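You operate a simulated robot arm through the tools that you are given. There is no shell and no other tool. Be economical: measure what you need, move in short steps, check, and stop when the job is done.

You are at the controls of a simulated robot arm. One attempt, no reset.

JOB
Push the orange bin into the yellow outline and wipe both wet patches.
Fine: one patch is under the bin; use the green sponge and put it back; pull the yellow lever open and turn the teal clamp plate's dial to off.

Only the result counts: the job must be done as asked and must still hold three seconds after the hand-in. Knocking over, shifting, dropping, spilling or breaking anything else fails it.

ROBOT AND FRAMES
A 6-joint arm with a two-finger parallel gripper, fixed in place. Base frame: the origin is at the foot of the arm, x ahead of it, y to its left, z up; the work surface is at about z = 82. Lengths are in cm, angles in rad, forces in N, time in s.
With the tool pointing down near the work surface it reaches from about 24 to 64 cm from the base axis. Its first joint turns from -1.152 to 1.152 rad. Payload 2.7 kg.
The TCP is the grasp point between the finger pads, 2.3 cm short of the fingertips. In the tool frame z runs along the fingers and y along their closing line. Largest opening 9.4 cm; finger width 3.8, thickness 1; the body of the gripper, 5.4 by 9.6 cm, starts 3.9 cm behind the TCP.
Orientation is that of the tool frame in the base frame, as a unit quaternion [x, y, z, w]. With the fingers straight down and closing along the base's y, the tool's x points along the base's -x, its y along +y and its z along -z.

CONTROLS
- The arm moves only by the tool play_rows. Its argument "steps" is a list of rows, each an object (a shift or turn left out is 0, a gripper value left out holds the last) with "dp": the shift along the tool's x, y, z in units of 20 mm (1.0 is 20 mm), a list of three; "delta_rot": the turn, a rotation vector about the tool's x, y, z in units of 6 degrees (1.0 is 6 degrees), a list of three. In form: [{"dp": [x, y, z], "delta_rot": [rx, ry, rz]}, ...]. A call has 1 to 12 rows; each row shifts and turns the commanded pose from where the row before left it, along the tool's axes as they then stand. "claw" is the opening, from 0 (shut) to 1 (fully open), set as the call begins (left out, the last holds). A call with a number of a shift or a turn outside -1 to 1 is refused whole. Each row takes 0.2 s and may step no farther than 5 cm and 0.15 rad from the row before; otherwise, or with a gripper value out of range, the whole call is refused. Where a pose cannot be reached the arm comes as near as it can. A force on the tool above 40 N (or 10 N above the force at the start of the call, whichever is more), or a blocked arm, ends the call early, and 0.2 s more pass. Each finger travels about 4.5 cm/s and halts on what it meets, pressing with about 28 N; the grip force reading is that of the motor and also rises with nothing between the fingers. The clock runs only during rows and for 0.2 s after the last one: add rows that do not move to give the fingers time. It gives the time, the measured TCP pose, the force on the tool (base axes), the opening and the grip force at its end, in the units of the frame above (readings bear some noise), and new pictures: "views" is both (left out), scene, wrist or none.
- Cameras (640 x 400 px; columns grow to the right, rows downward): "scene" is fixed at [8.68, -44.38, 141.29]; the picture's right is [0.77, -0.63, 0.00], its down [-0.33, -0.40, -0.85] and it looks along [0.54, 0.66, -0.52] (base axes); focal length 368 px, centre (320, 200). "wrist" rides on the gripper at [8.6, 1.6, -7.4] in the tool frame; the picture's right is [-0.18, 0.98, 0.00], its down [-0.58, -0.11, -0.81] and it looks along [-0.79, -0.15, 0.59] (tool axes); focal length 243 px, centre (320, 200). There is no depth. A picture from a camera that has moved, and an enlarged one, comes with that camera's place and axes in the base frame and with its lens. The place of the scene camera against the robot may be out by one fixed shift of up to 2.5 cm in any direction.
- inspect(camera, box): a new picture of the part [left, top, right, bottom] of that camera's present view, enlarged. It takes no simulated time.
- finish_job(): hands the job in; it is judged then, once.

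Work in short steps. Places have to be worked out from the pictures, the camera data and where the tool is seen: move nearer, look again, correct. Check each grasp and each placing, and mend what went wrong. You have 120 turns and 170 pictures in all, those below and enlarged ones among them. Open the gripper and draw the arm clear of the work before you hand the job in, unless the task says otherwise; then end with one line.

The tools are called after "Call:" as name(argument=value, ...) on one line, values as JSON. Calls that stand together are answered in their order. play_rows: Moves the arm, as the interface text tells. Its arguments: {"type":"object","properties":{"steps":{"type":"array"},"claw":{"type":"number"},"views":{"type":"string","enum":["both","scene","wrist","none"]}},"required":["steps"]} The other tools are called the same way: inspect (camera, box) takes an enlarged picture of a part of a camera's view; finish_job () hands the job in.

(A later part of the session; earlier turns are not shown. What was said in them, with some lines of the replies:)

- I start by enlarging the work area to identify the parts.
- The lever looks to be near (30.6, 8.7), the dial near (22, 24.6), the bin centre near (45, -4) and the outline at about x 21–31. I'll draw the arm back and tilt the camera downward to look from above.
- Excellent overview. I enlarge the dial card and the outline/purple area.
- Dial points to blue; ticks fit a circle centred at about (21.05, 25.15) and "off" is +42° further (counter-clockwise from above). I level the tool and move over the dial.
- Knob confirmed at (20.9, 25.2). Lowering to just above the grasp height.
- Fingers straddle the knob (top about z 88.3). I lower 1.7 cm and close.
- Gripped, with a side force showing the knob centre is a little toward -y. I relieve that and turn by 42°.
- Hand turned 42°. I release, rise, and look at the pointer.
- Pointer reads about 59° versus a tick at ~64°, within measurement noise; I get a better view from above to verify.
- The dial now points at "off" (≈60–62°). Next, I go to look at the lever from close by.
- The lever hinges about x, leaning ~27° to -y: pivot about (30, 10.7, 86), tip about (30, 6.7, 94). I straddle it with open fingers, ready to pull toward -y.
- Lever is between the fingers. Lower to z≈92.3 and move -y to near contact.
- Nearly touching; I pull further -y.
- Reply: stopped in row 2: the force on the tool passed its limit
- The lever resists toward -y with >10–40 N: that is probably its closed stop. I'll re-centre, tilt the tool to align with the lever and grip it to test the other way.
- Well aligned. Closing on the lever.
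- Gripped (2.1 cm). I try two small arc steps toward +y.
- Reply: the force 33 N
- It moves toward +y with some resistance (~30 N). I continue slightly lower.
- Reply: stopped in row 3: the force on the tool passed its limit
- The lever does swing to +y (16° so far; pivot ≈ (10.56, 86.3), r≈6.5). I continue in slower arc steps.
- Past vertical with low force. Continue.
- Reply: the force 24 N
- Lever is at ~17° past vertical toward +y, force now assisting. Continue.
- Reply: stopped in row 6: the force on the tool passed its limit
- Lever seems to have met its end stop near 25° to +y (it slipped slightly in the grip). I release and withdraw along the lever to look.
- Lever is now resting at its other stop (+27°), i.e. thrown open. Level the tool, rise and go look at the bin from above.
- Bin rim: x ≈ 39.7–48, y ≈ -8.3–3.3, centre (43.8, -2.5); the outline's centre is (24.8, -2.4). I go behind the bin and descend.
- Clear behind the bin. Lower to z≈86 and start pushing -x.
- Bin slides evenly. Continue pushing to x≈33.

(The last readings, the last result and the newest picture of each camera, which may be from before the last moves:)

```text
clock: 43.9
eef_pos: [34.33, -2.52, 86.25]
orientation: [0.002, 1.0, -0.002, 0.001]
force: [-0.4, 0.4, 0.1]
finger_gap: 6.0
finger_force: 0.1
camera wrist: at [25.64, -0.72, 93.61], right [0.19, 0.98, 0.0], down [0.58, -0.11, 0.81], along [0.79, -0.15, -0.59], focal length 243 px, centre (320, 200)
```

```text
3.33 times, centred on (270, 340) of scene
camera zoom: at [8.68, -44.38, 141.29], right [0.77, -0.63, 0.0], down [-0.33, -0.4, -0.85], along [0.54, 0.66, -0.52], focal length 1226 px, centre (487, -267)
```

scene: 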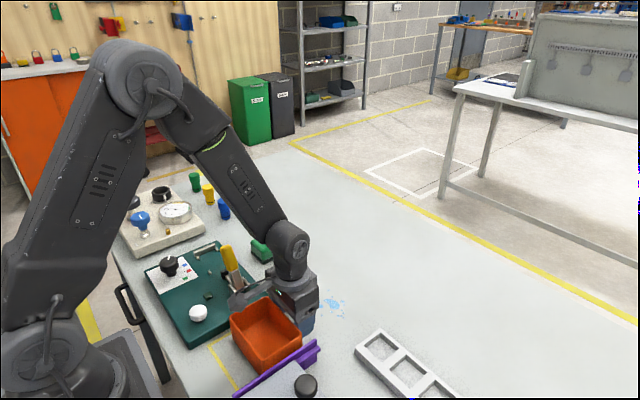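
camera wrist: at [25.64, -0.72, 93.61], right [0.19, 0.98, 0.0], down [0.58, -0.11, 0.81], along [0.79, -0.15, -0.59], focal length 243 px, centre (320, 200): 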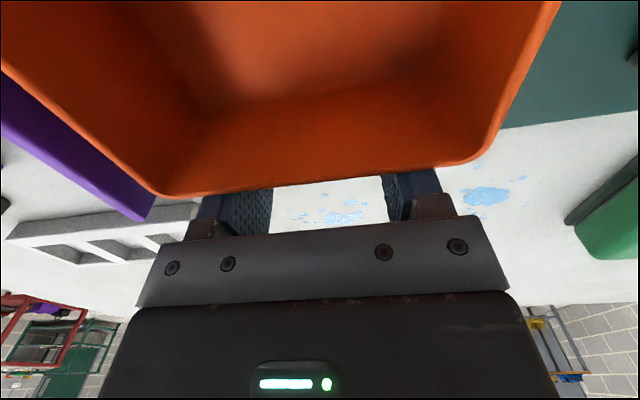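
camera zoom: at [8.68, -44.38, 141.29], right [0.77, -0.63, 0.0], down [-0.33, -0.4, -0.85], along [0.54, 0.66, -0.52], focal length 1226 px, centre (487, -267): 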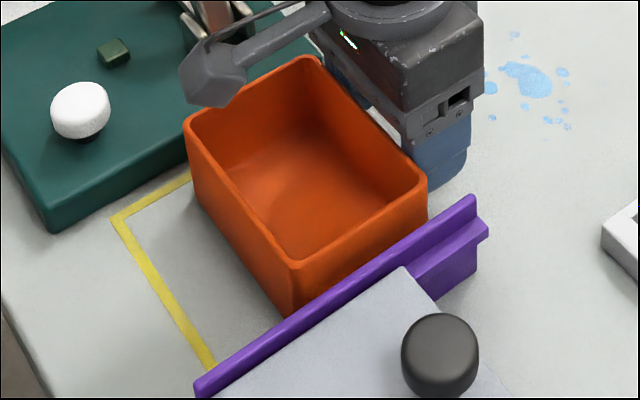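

Aligned; push the last ~3.4 cm, then back off and rise to check.

Call:
play_rows(steps=[{"dp": [0.45, 0, 0]}, {"dp": [0.45, 0, 0]}, {"dp": [0.4, 0, 0]}, {"dp": [0.4, 0, 0]}, {}, {"dp": [-0.5, 0, 0]}, {"dp": [-0.5, 0, 0]}, {"dp": [0, 0, -1]}, {"dp": [0, 0, -1]}, {"dp": [0, 0, -1]}])

Call:
inspect(camera="scene", box=[190, 280, 350, 400])

```text
clock: 46.1
eef_pos: [32.89, -2.53, 92.16]
orientation: [0.002, 1.0, 0.0, 0.0]
force: [0.1, 0.5, -0.2]
finger_gap: 6.03
finger_force: 0.1
camera wrist: at [24.2, -0.81, 99.61], right [0.19, 0.98, 0.0], down [0.58, -0.11, 0.81], along [0.79, -0.15, -0.59], focal length 243 px, centre (320, 200)
```

scene: 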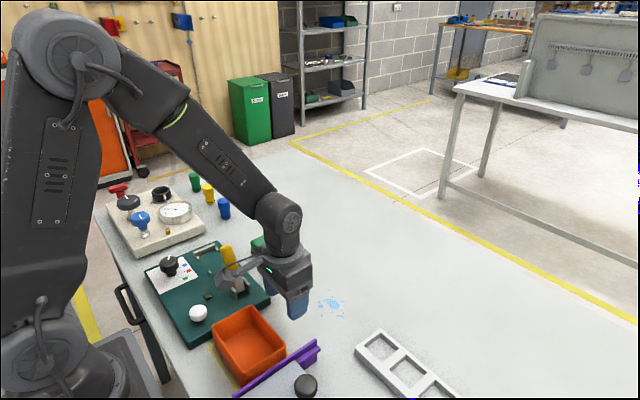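
wrist: 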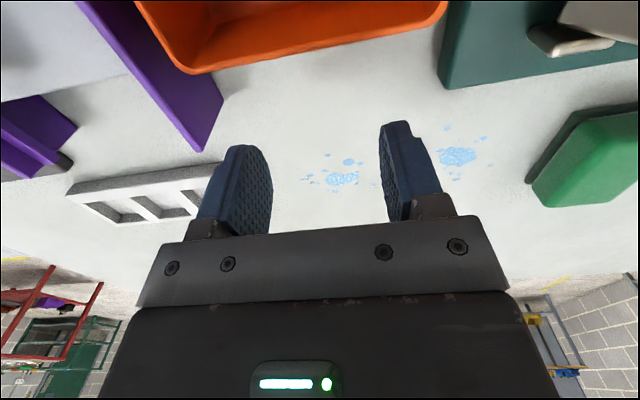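

```text
3.33 times, centred on (270, 340) of scene
camera zoom: at [8.68, -44.38, 141.29], right [0.77, -0.63, 0.0], down [-0.33, -0.4, -0.85], along [0.54, 0.66, -0.52], focal length 1226 px, centre (487, -267)
```

zoom: 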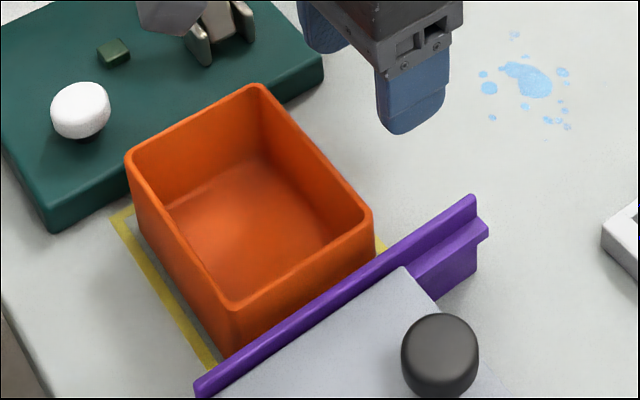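

Looks inside. I take an overhead view to verify the margins.

Call:
play_rows(steps=[{"dp": [0, 0, -1]}, {"dp": [0.2, 0, -1]}, {"dp": [0.3, 0, -1]}, {"dp": [0.3, 0, -1]}, {"dp": [0.3, 0, -1]}, {"dp": [0.3, 0, -1]}, {"dp": [0.3, 0, -1]}, {"dp": [0.3, 0, -1], "delta_rot": [0, 0.8, 0]}, {"delta_rot": [0, 1, 0]}, {"delta_rot": [0, 1, 0]}, {"delta_rot": [0, 1, 0]}, {"delta_rot": [0, 1, 0]}], views="none")

Call:
inspect(camera="wrist", box=[200, 0, 440, 150])

```text
clock: 48.7
eef_pos: [29.07, -2.39, 108.1]
orientation: [0.002, 0.969, 0.0, -0.249]
force: [-0.4, 0.4, 0.7]
finger_gap: 6.03
finger_force: 0.0
```

```text
2.67 times, centred on (320, 75) of wrist
camera zoom: at [24.93, -0.75, 118.83], right [0.16, 0.98, -0.09], down [0.9, -0.11, 0.43], along [0.41, -0.15, -0.9], focal length 647 px, centre (320, 533)
```

zoom: 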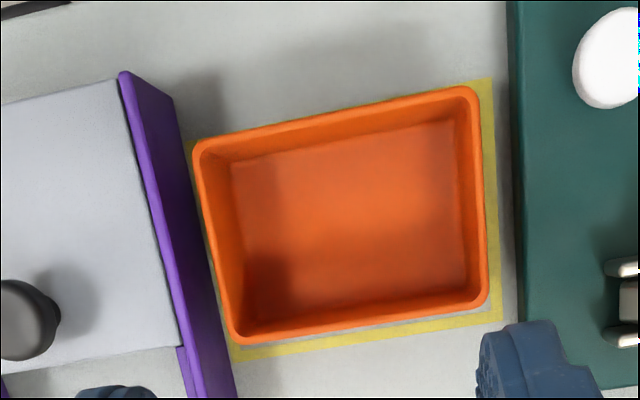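

Bin sits inside the outline with margin on all sides. Now I level and go look at the sponge.

Call:
play_rows(steps=[{"delta_rot": [0, -1, 0], "dp": [0, 1, 0]}, {"delta_rot": [0, -1, 0], "dp": [0, 1, 0]}, {"delta_rot": [0, -1, 0], "dp": [0, 1, 0]}, {"delta_rot": [0, -1, 0], "dp": [0, 1, 0]}, {"delta_rot": [0, -0.8, 0], "dp": [0, 1, 0]}, {"dp": [-0.8, 1, 0]}, {"dp": [-0.8, 1, 0]}, {"dp": [-0.8, 1, 0]}, {"dp": [-0.8, 1, 0]}, {"dp": [-0.8, 1, 0]}, {"dp": [-0.8, 0.6, 0.5]}, {"dp": [0, 0, 0.5]}], claw=1)

Call:
inspect(camera="wrist", box=[200, 0, 440, 150])

```text
clock: 51.3
eef_pos: [38.57, 18.88, 106.23]
orientation: [0.001, 1.0, 0.0, 0.001]
force: [-0.3, 0.5, 0.4]
finger_gap: 9.41
finger_force: 0.1
camera wrist: at [29.87, 20.49, 113.54], right [0.19, 0.98, 0.0], down [0.58, -0.11, 0.81], along [0.79, -0.15, -0.59], focal length 243 px, centre (320, 200)
```

scene: 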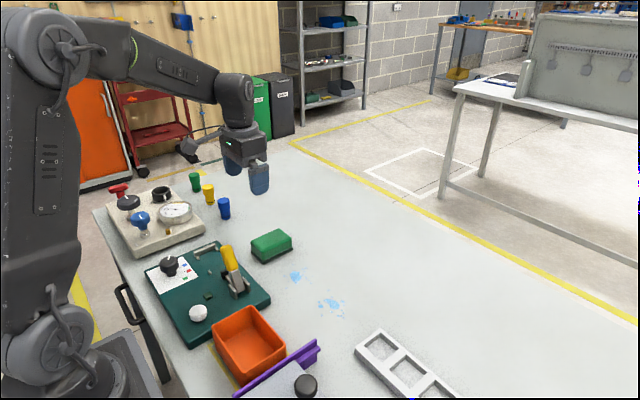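
wrist: 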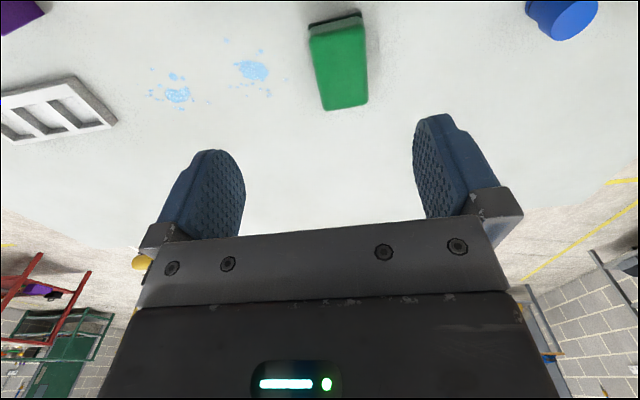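

```text
2.67 times, centred on (320, 75) of wrist
camera zoom: at [29.87, 20.49, 113.54], right [0.19, 0.98, 0.0], down [0.58, -0.11, 0.81], along [0.79, -0.15, -0.59], focal length 647 px, centre (320, 533)
```

zoom: 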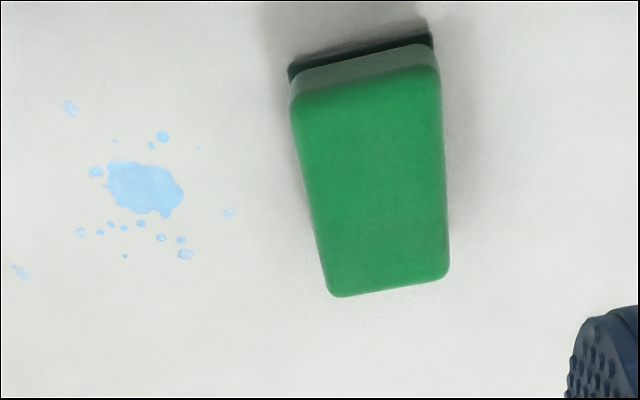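

Sponge: centre ≈ (43.7, 20.35), about 8.3 × 5.5 cm, long side along x, on a dark pad. Patches: ≈(43.1, 9.5) and ≈(44.2, -2.1). I go above the sponge.

Call:
play_rows(steps=[{"dp": [-0.85, 0.25, 0.5]}, {"dp": [-0.85, 0.25, 0.5]}, {"dp": [-0.85, 0.23, 0.5]}, {"dp": [0, 0, 1]}, {"dp": [0, 0, 1]}, {"dp": [0, 0, 1]}, {"dp": [0, 0, 1]}, {"dp": [0, 0, 1]}, {"dp": [0, 0, 1]}, {}])

Call:
inspect(camera="scene", box=[220, 190, 320, 280])

```text
clock: 53.5
eef_pos: [43.76, 20.1, 91.09]
orientation: [0.002, 1.0, -0.002, 0.0]
force: [0.5, -0.2, 0.1]
finger_gap: 9.4
finger_force: 0.0
camera wrist: at [35.04, 21.9, 98.55], right [0.19, 0.98, 0.0], down [0.58, -0.11, 0.81], along [0.79, -0.15, -0.59], focal length 243 px, centre (320, 200)
```

scene: 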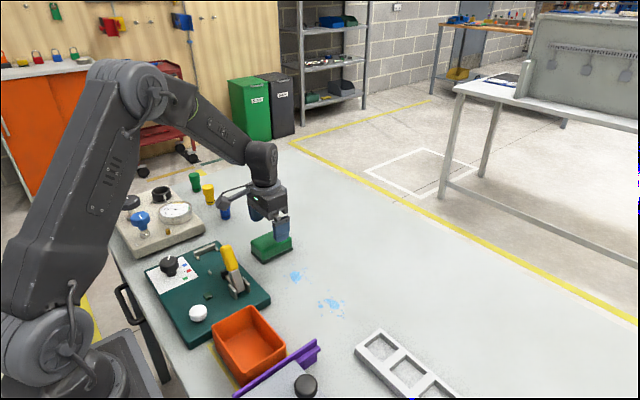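
wrist: 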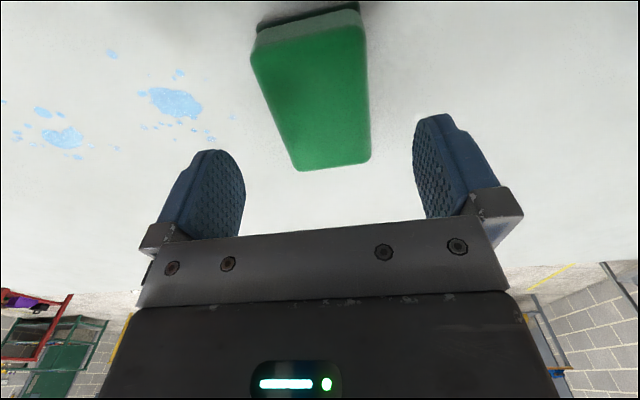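

```text
4.44 times, centred on (270, 235) of scene
camera zoom: at [8.68, -44.38, 141.29], right [0.77, -0.63, 0.0], down [-0.33, -0.4, -0.85], along [0.54, 0.66, -0.52], focal length 1635 px, centre (542, 44)
```

zoom: 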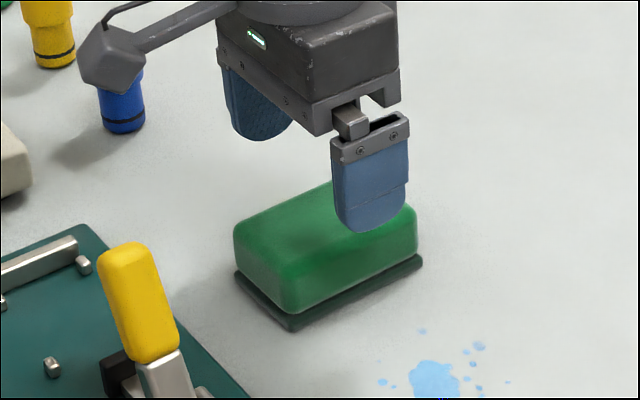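

Sponge top at z≈86 confirmed, centre y 20.35. Lower and grip.

Call:
play_rows(steps=[{"dp": [0, 0.12, 0.85]}, {"dp": [0, 0, 0.85]}, {"dp": [0, 0, 0.8]}, {}], views="none")

Call:
play_rows(steps=[{}, {}, {}, {}, {}], claw=0)

```text
clock: 54.5
eef_pos: [43.7, 20.37, 86.13]
orientation: [0.001, 1.0, -0.001, 0.002]
force: [0.7, -1.0, -0.5]
finger_gap: 9.44
finger_force: 0.0
```

```text
clock: 55.7
eef_pos: [43.61, 20.44, 86.21]
orientation: [0.001, 1.0, -0.001, 0.0]
force: [1.0, -0.5, -0.7]
finger_gap: 5.9
finger_force: 28.0
camera wrist: at [34.96, 22.11, 93.54], right [0.19, 0.98, 0.0], down [0.58, -0.11, 0.81], along [0.79, -0.15, -0.59], focal length 243 px, centre (320, 200)
```

scene: 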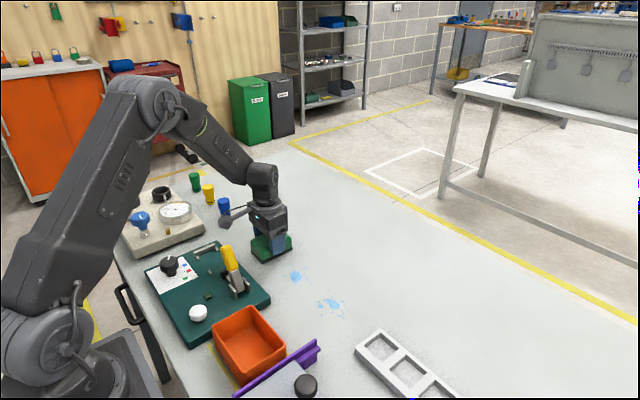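
wrist: 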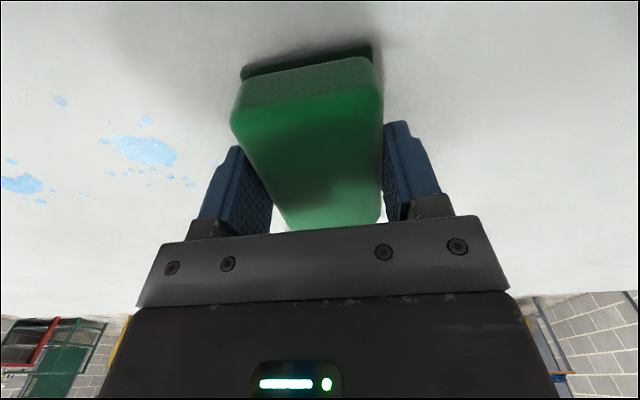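

Gripped at 5.9 cm. Lift 3 cm and check what came along.

Call:
play_rows(steps=[{"dp": [0, 0, -0.5]}, {"dp": [0, 0, -0.5]}, {"dp": [0, 0, -0.5]}, {}])

Call:
inspect(camera="scene", box=[220, 190, 320, 280])

```text
clock: 56.7
eef_pos: [43.65, 20.3, 89.22]
orientation: [0.003, 1.0, -0.001, -0.001]
force: [-0.5, -1.0, -1.2]
finger_gap: 5.91
finger_force: 27.8
camera wrist: at [34.99, 22.13, 96.56], right [0.19, 0.98, 0.0], down [0.58, -0.11, 0.81], along [0.79, -0.15, -0.59], focal length 243 px, centre (320, 200)
```

scene: 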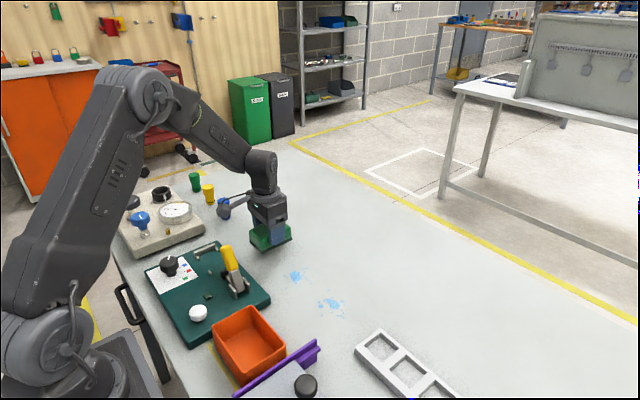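
wrist: 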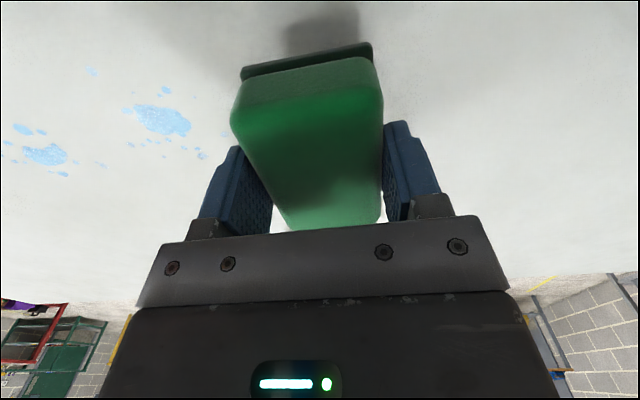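

```text
4.44 times, centred on (270, 235) of scene
camera zoom: at [8.68, -44.38, 141.29], right [0.77, -0.63, 0.0], down [-0.33, -0.4, -0.85], along [0.54, 0.66, -0.52], focal length 1635 px, centre (542, 44)
```

zoom: 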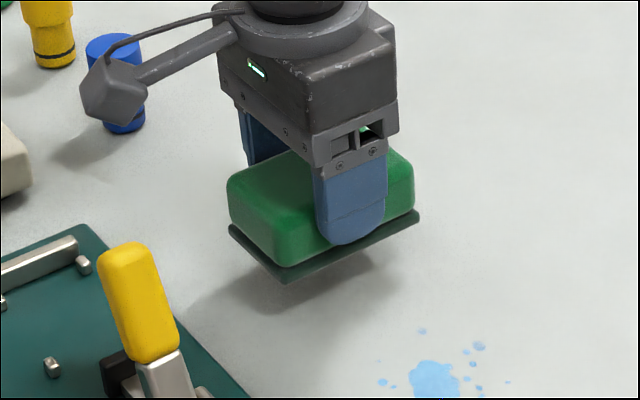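

The dark layer is the sponge's scourer, so home is simply its old spot: TCP (43.65, 20.4, 86.15). I carry it to y≈15 and lower onto the table.

Call:
play_rows(steps=[{"dp": [0, -0.9, 0]}, {"dp": [0.1, -0.9, 0]}, {"dp": [0, -0.85, 0]}, {"dp": [0, 0, 0.6]}, {"dp": [0, 0, 0.6]}, {"dp": [0, 0, 0.3]}, {"dp": [0, 0, 0.1]}, {}], views="wrist")

```text
clock: 58.5
eef_pos: [43.56, 15.09, 86.04]
orientation: [0.002, 1.0, 0.0, 0.001]
force: [-6.7, -4.0, 20.2]
finger_gap: 5.86
finger_force: 27.9
camera wrist: at [34.82, 16.84, 93.5], right [0.19, 0.98, 0.0], down [0.58, -0.11, 0.81], along [0.79, -0.15, -0.59], focal length 243 px, centre (320, 200)
```

wrist: 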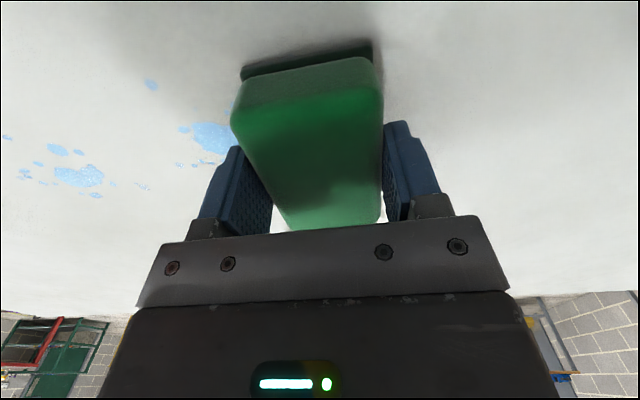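

Contact at ~20 N. I ease a touch and sweep -y over patch 1.

Call:
play_rows(steps=[{"dp": [0, -0.4, -0.03]}, {"dp": [0, -0.5, 0]}, {"dp": [0, -0.5, 0]}, {"dp": [0, -0.5, 0]}, {"dp": [0, -0.5, 0]}, {"dp": [0, -0.5, 0]}, {"dp": [0, -0.5, 0]}, {"dp": [0, -0.5, 0]}, {"dp": [0, -0.5, 0]}, {"dp": [0, -0.5, 0]}, {}])

```text
clock: 60.9
eef_pos: [43.44, 5.26, 86.01]
orientation: [0.001, 1.0, 0.0, 0.002]
force: [1.0, 9.8, 24.3]
finger_gap: 5.9
finger_force: 28.5
camera wrist: at [34.81, 7.05, 93.46], right [0.19, 0.98, 0.0], down [0.58, -0.11, 0.81], along [0.79, -0.15, -0.59], focal length 243 px, centre (320, 200)
```

scene: 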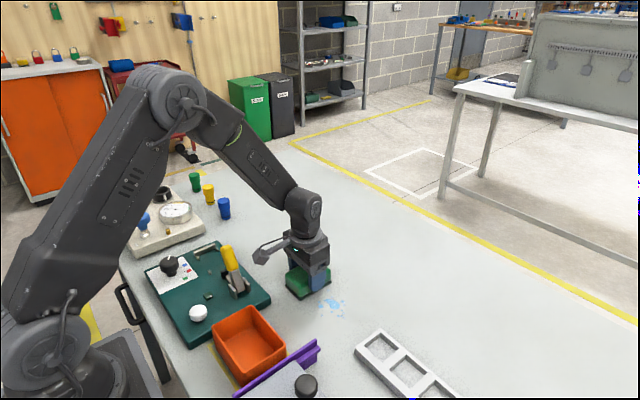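
wrist: 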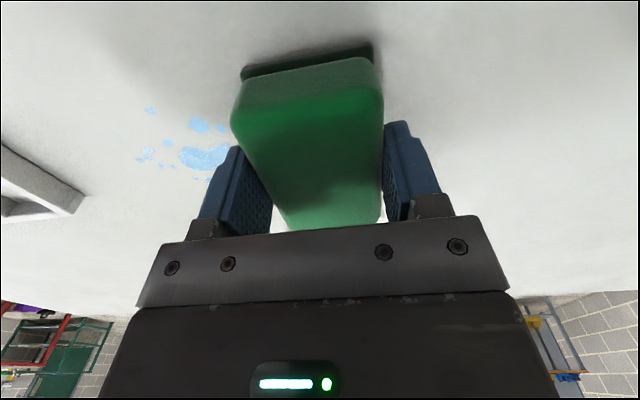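

Patch 1 seems wiped. Continue over patch 2.

Call:
play_rows(steps=[{"dp": [-0.1, -0.5, 0]}, {"dp": [-0.1, -0.5, 0]}, {"dp": [-0.1, -0.5, 0]}, {"dp": [0, -0.5, 0]}, {"dp": [0, -0.5, 0]}, {"dp": [0, -0.5, 0]}, {"dp": [0, -0.5, 0]}, {"dp": [0, -0.5, 0]}, {"dp": [0, -0.5, 0]}, {"dp": [0, -0.5, 0]}, {"dp": [0, -0.5, 0]}, {"dp": [0, -0.5, 0]}])

```text
clock: 63.5
eef_pos: [44.08, -6.57, 85.92]
orientation: [0.001, 1.0, -0.001, 0.0]
force: [-0.1, 5.6, 13.2]
finger_gap: 5.92
finger_force: 27.8
camera wrist: at [35.32, -4.98, 93.48], right [0.19, 0.98, 0.0], down [0.58, -0.11, 0.81], along [0.79, -0.15, -0.59], focal length 243 px, centre (320, 200)
```

scene: 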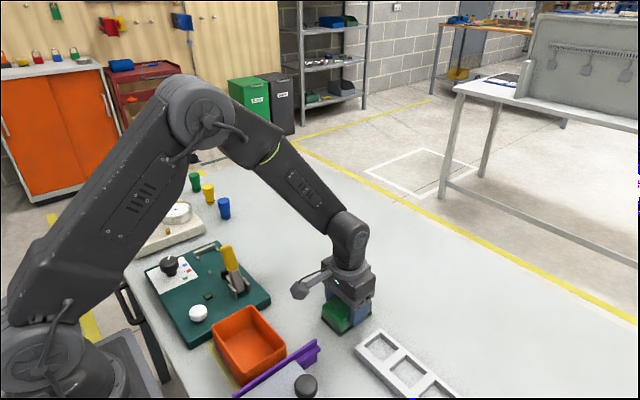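
wrist: 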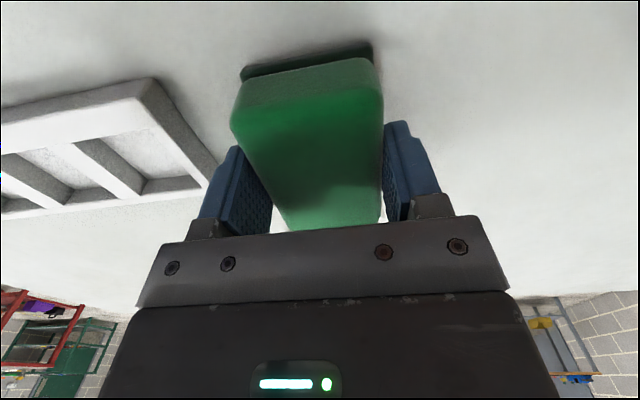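

Both patches look gone. I enlarge the table area to check for residue.

Call:
inspect(camera="scene", box=[260, 250, 400, 350])

```text
4.00 times, centred on (330, 300) of scene
camera zoom: at [8.66, -44.36, 141.3], right [0.77, -0.63, 0.0], down [-0.33, -0.4, -0.85], along [0.54, 0.66, -0.52], focal length 1471 px, centre (280, -200)
```

zoom: 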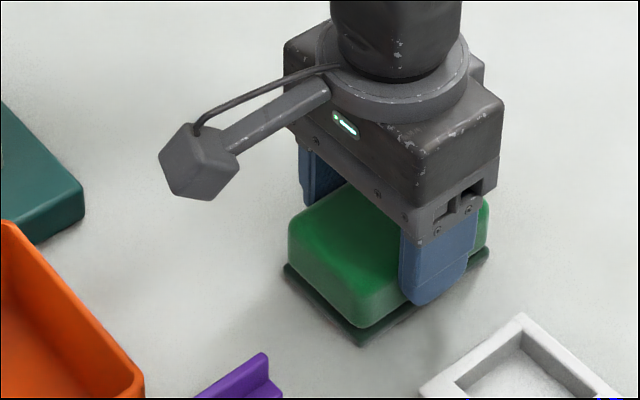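

Clean. I sweep back along the same band for good measure, then return the sponge.

Call:
play_rows(steps=[{"dp": [0, 0.5, 0]}, {"dp": [0, 0.7, 0]}, {"dp": [0, 0.7, 0]}, {"dp": [0, 0.7, 0]}, {"dp": [0, 0.7, 0]}, {"dp": [0, 0.7, 0]}, {"dp": [0, 0.7, 0]}, {"dp": [0, 0.7, 0]}, {"dp": [0, 0.7, 0]}, {"dp": [0, 0.7, 0]}, {"dp": [0, 0.7, 0]}, {"dp": [0, 0.7, 0]}], views="none")

```text
clock: 66.1
eef_pos: [44.12, 9.66, 86.12]
orientation: [0.002, 1.0, -0.001, 0.001]
force: [0.3, -0.5, 0.0]
finger_gap: 5.89
finger_force: 27.7
```

Now lift slightly and carry the sponge home to (43.65, 20.4).

Call:
play_rows(steps=[{"dp": [0, 0, -0.8]}, {"dp": [0.05, 0.9, 0]}, {"dp": [0.05, 0.9, 0]}, {"dp": [0.05, 0.9, 0]}, {"dp": [0.05, 0.9, 0]}, {"dp": [0.03, 0.9, 0]}, {"dp": [0, 0.87, 0]}, {}])

```text
clock: 67.9
eef_pos: [43.66, 20.42, 87.64]
orientation: [0.001, 1.0, -0.001, 0.0]
force: [-0.2, -0.6, -0.4]
finger_gap: 5.9
finger_force: 28.8
camera wrist: at [34.99, 22.18, 95.06], right [0.19, 0.98, 0.0], down [0.58, -0.11, 0.81], along [0.79, -0.15, -0.59], focal length 243 px, centre (320, 200)
```

scene: 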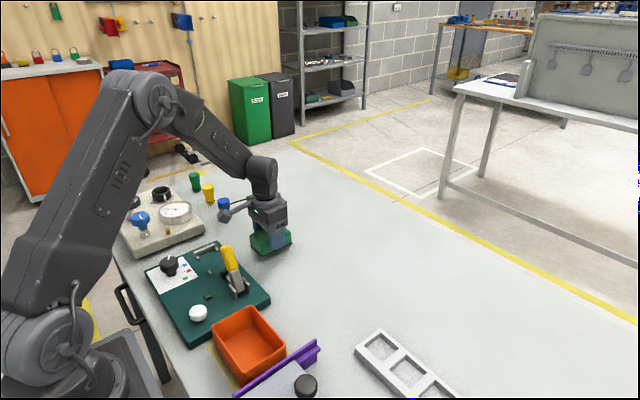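
wrist: 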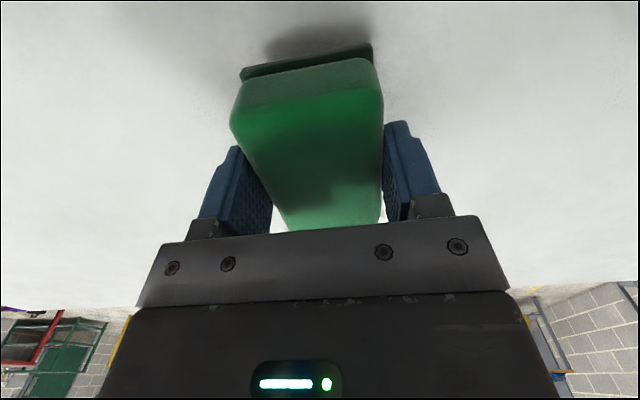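

Above its old spot. Lower to the table, release and rise.

Call:
play_rows(steps=[{"dp": [0, 0, 0.4]}, {"dp": [0, 0, 0.25]}, {"dp": [0, 0, 0.1]}, {}], views="none")

Call:
play_rows(steps=[{}, {}, {}, {}, {"dp": [0, 0, -0.5]}, {"dp": [0, 0, -1]}, {"dp": [0, 0, -1]}, {"dp": [0, 0, -1]}, {"dp": [0, 0, -1]}, {"dp": [0, 0, -1]}, {"dp": [0, 0, -1]}, {"dp": [0, 0, -1]}], claw=1)

```text
clock: 68.9
eef_pos: [43.65, 20.4, 86.06]
orientation: [0.003, 1.0, -0.001, 0.0]
force: [-0.5, 0.2, -1.3]
finger_gap: 5.91
finger_force: 28.3
```

```text
clock: 71.5
eef_pos: [43.73, 20.39, 100.92]
orientation: [0.002, 1.0, -0.002, 0.0]
force: [-0.7, -0.8, -0.5]
finger_gap: 9.4
finger_force: 0.1
camera wrist: at [35.0, 22.18, 108.44], right [0.19, 0.98, 0.0], down [0.58, -0.11, 0.81], along [0.79, -0.15, -0.59], focal length 243 px, centre (320, 200)
```

scene: 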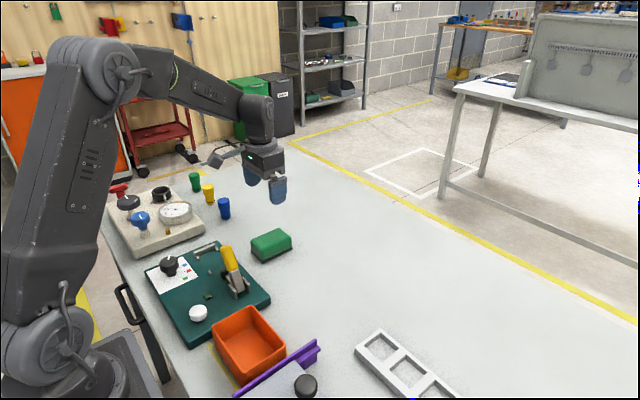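
wrist: 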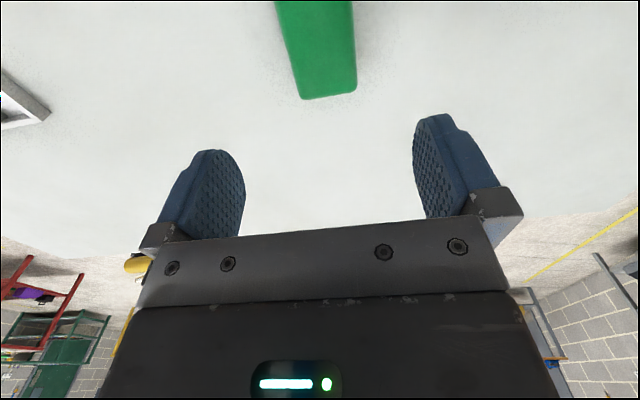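

Sponge is back in place. I draw the arm up and back for a final overview.

Call:
play_rows(steps=[{"dp": [0.6, -0.2, -1]}, {"dp": [0.6, -0.2, -1]}, {"dp": [0.7, -0.2, -1]}, {"dp": [0.7, -0.2, -1]}, {"dp": [0.7, -0.2, -1]}, {"dp": [0.7, -0.2, -1]}, {"dp": [0.7, -0.2, -1]}, {"dp": [0.7, -0.2, -1]}, {"delta_rot": [0, 1, 0], "dp": [0, 0, -1]}, {"delta_rot": [0, 1, 0]}, {"delta_rot": [0, 1, 0]}, {"delta_rot": [0, 1, 0]}])

Call:
inspect(camera="wrist", box=[120, 0, 440, 200])

Call:
inspect(camera="scene", box=[130, 220, 370, 370])

```text
clock: 74.1
eef_pos: [32.82, 17.31, 119.18]
orientation: [0.001, 0.978, -0.001, -0.209]
force: [-0.4, 0.3, -0.2]
finger_gap: 9.43
finger_force: 0.1
camera wrist: at [27.93, 19.03, 129.43], right [0.17, 0.98, -0.08], down [0.86, -0.11, 0.5], along [0.48, -0.15, -0.86], focal length 243 px, centre (320, 200)
```

scene: 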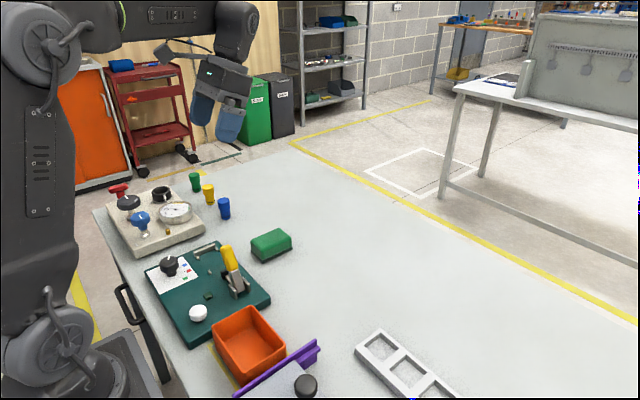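
wrist: 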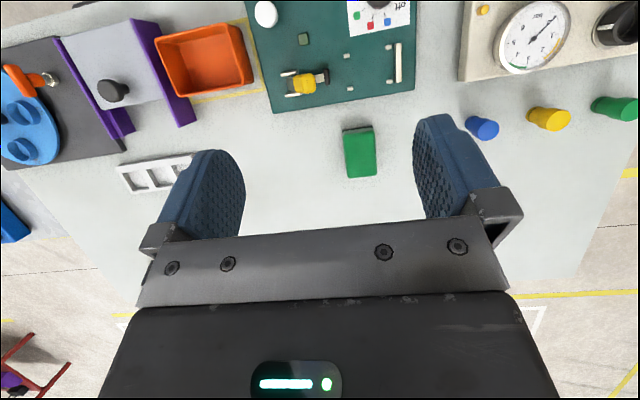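

```text
2.00 times, centred on (280, 100) of wrist
camera zoom: at [27.93, 19.03, 129.43], right [0.17, 0.98, -0.08], down [0.86, -0.11, 0.5], along [0.48, -0.15, -0.86], focal length 485 px, centre (400, 400)
```

zoom: 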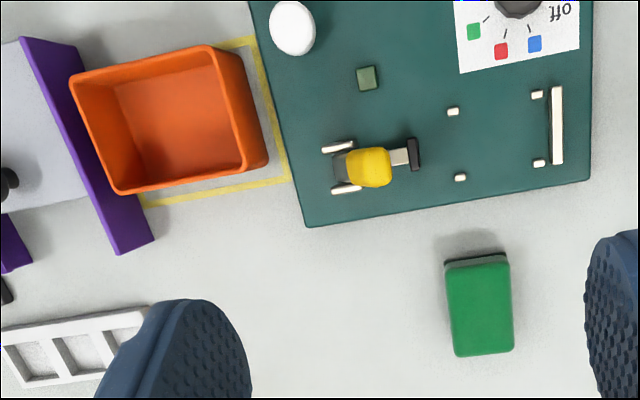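

```text
2.67 times, centred on (250, 295) of scene
camera zoom: at [8.68, -44.38, 141.29], right [0.77, -0.63, 0.0], down [-0.33, -0.4, -0.85], along [0.54, 0.66, -0.52], focal length 981 px, centre (507, -53)
```

zoom: 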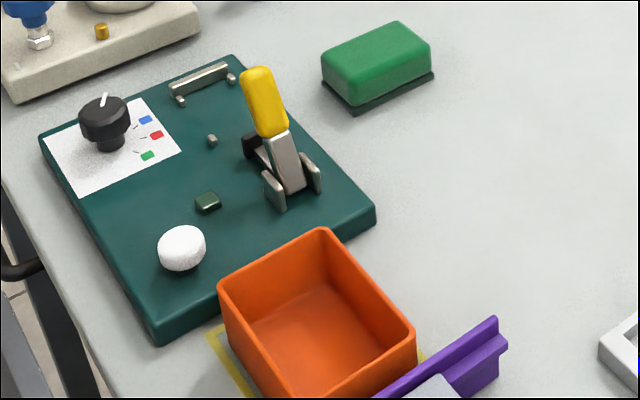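

Everything checks out: the bin is inside the outline, both patches are gone, the sponge is home, the lever is thrown and the dial points at "off". The gripper is open and the arm is clear, so I hand in.

Call:
finish_job()

```text
The job is handed in.
```

I handed the job in: the bin is inside the yellow outline, both wet patches are wiped, the green sponge is back in its place, the dial is at off, and the lever is thrown to its far stop, which I took to be open.
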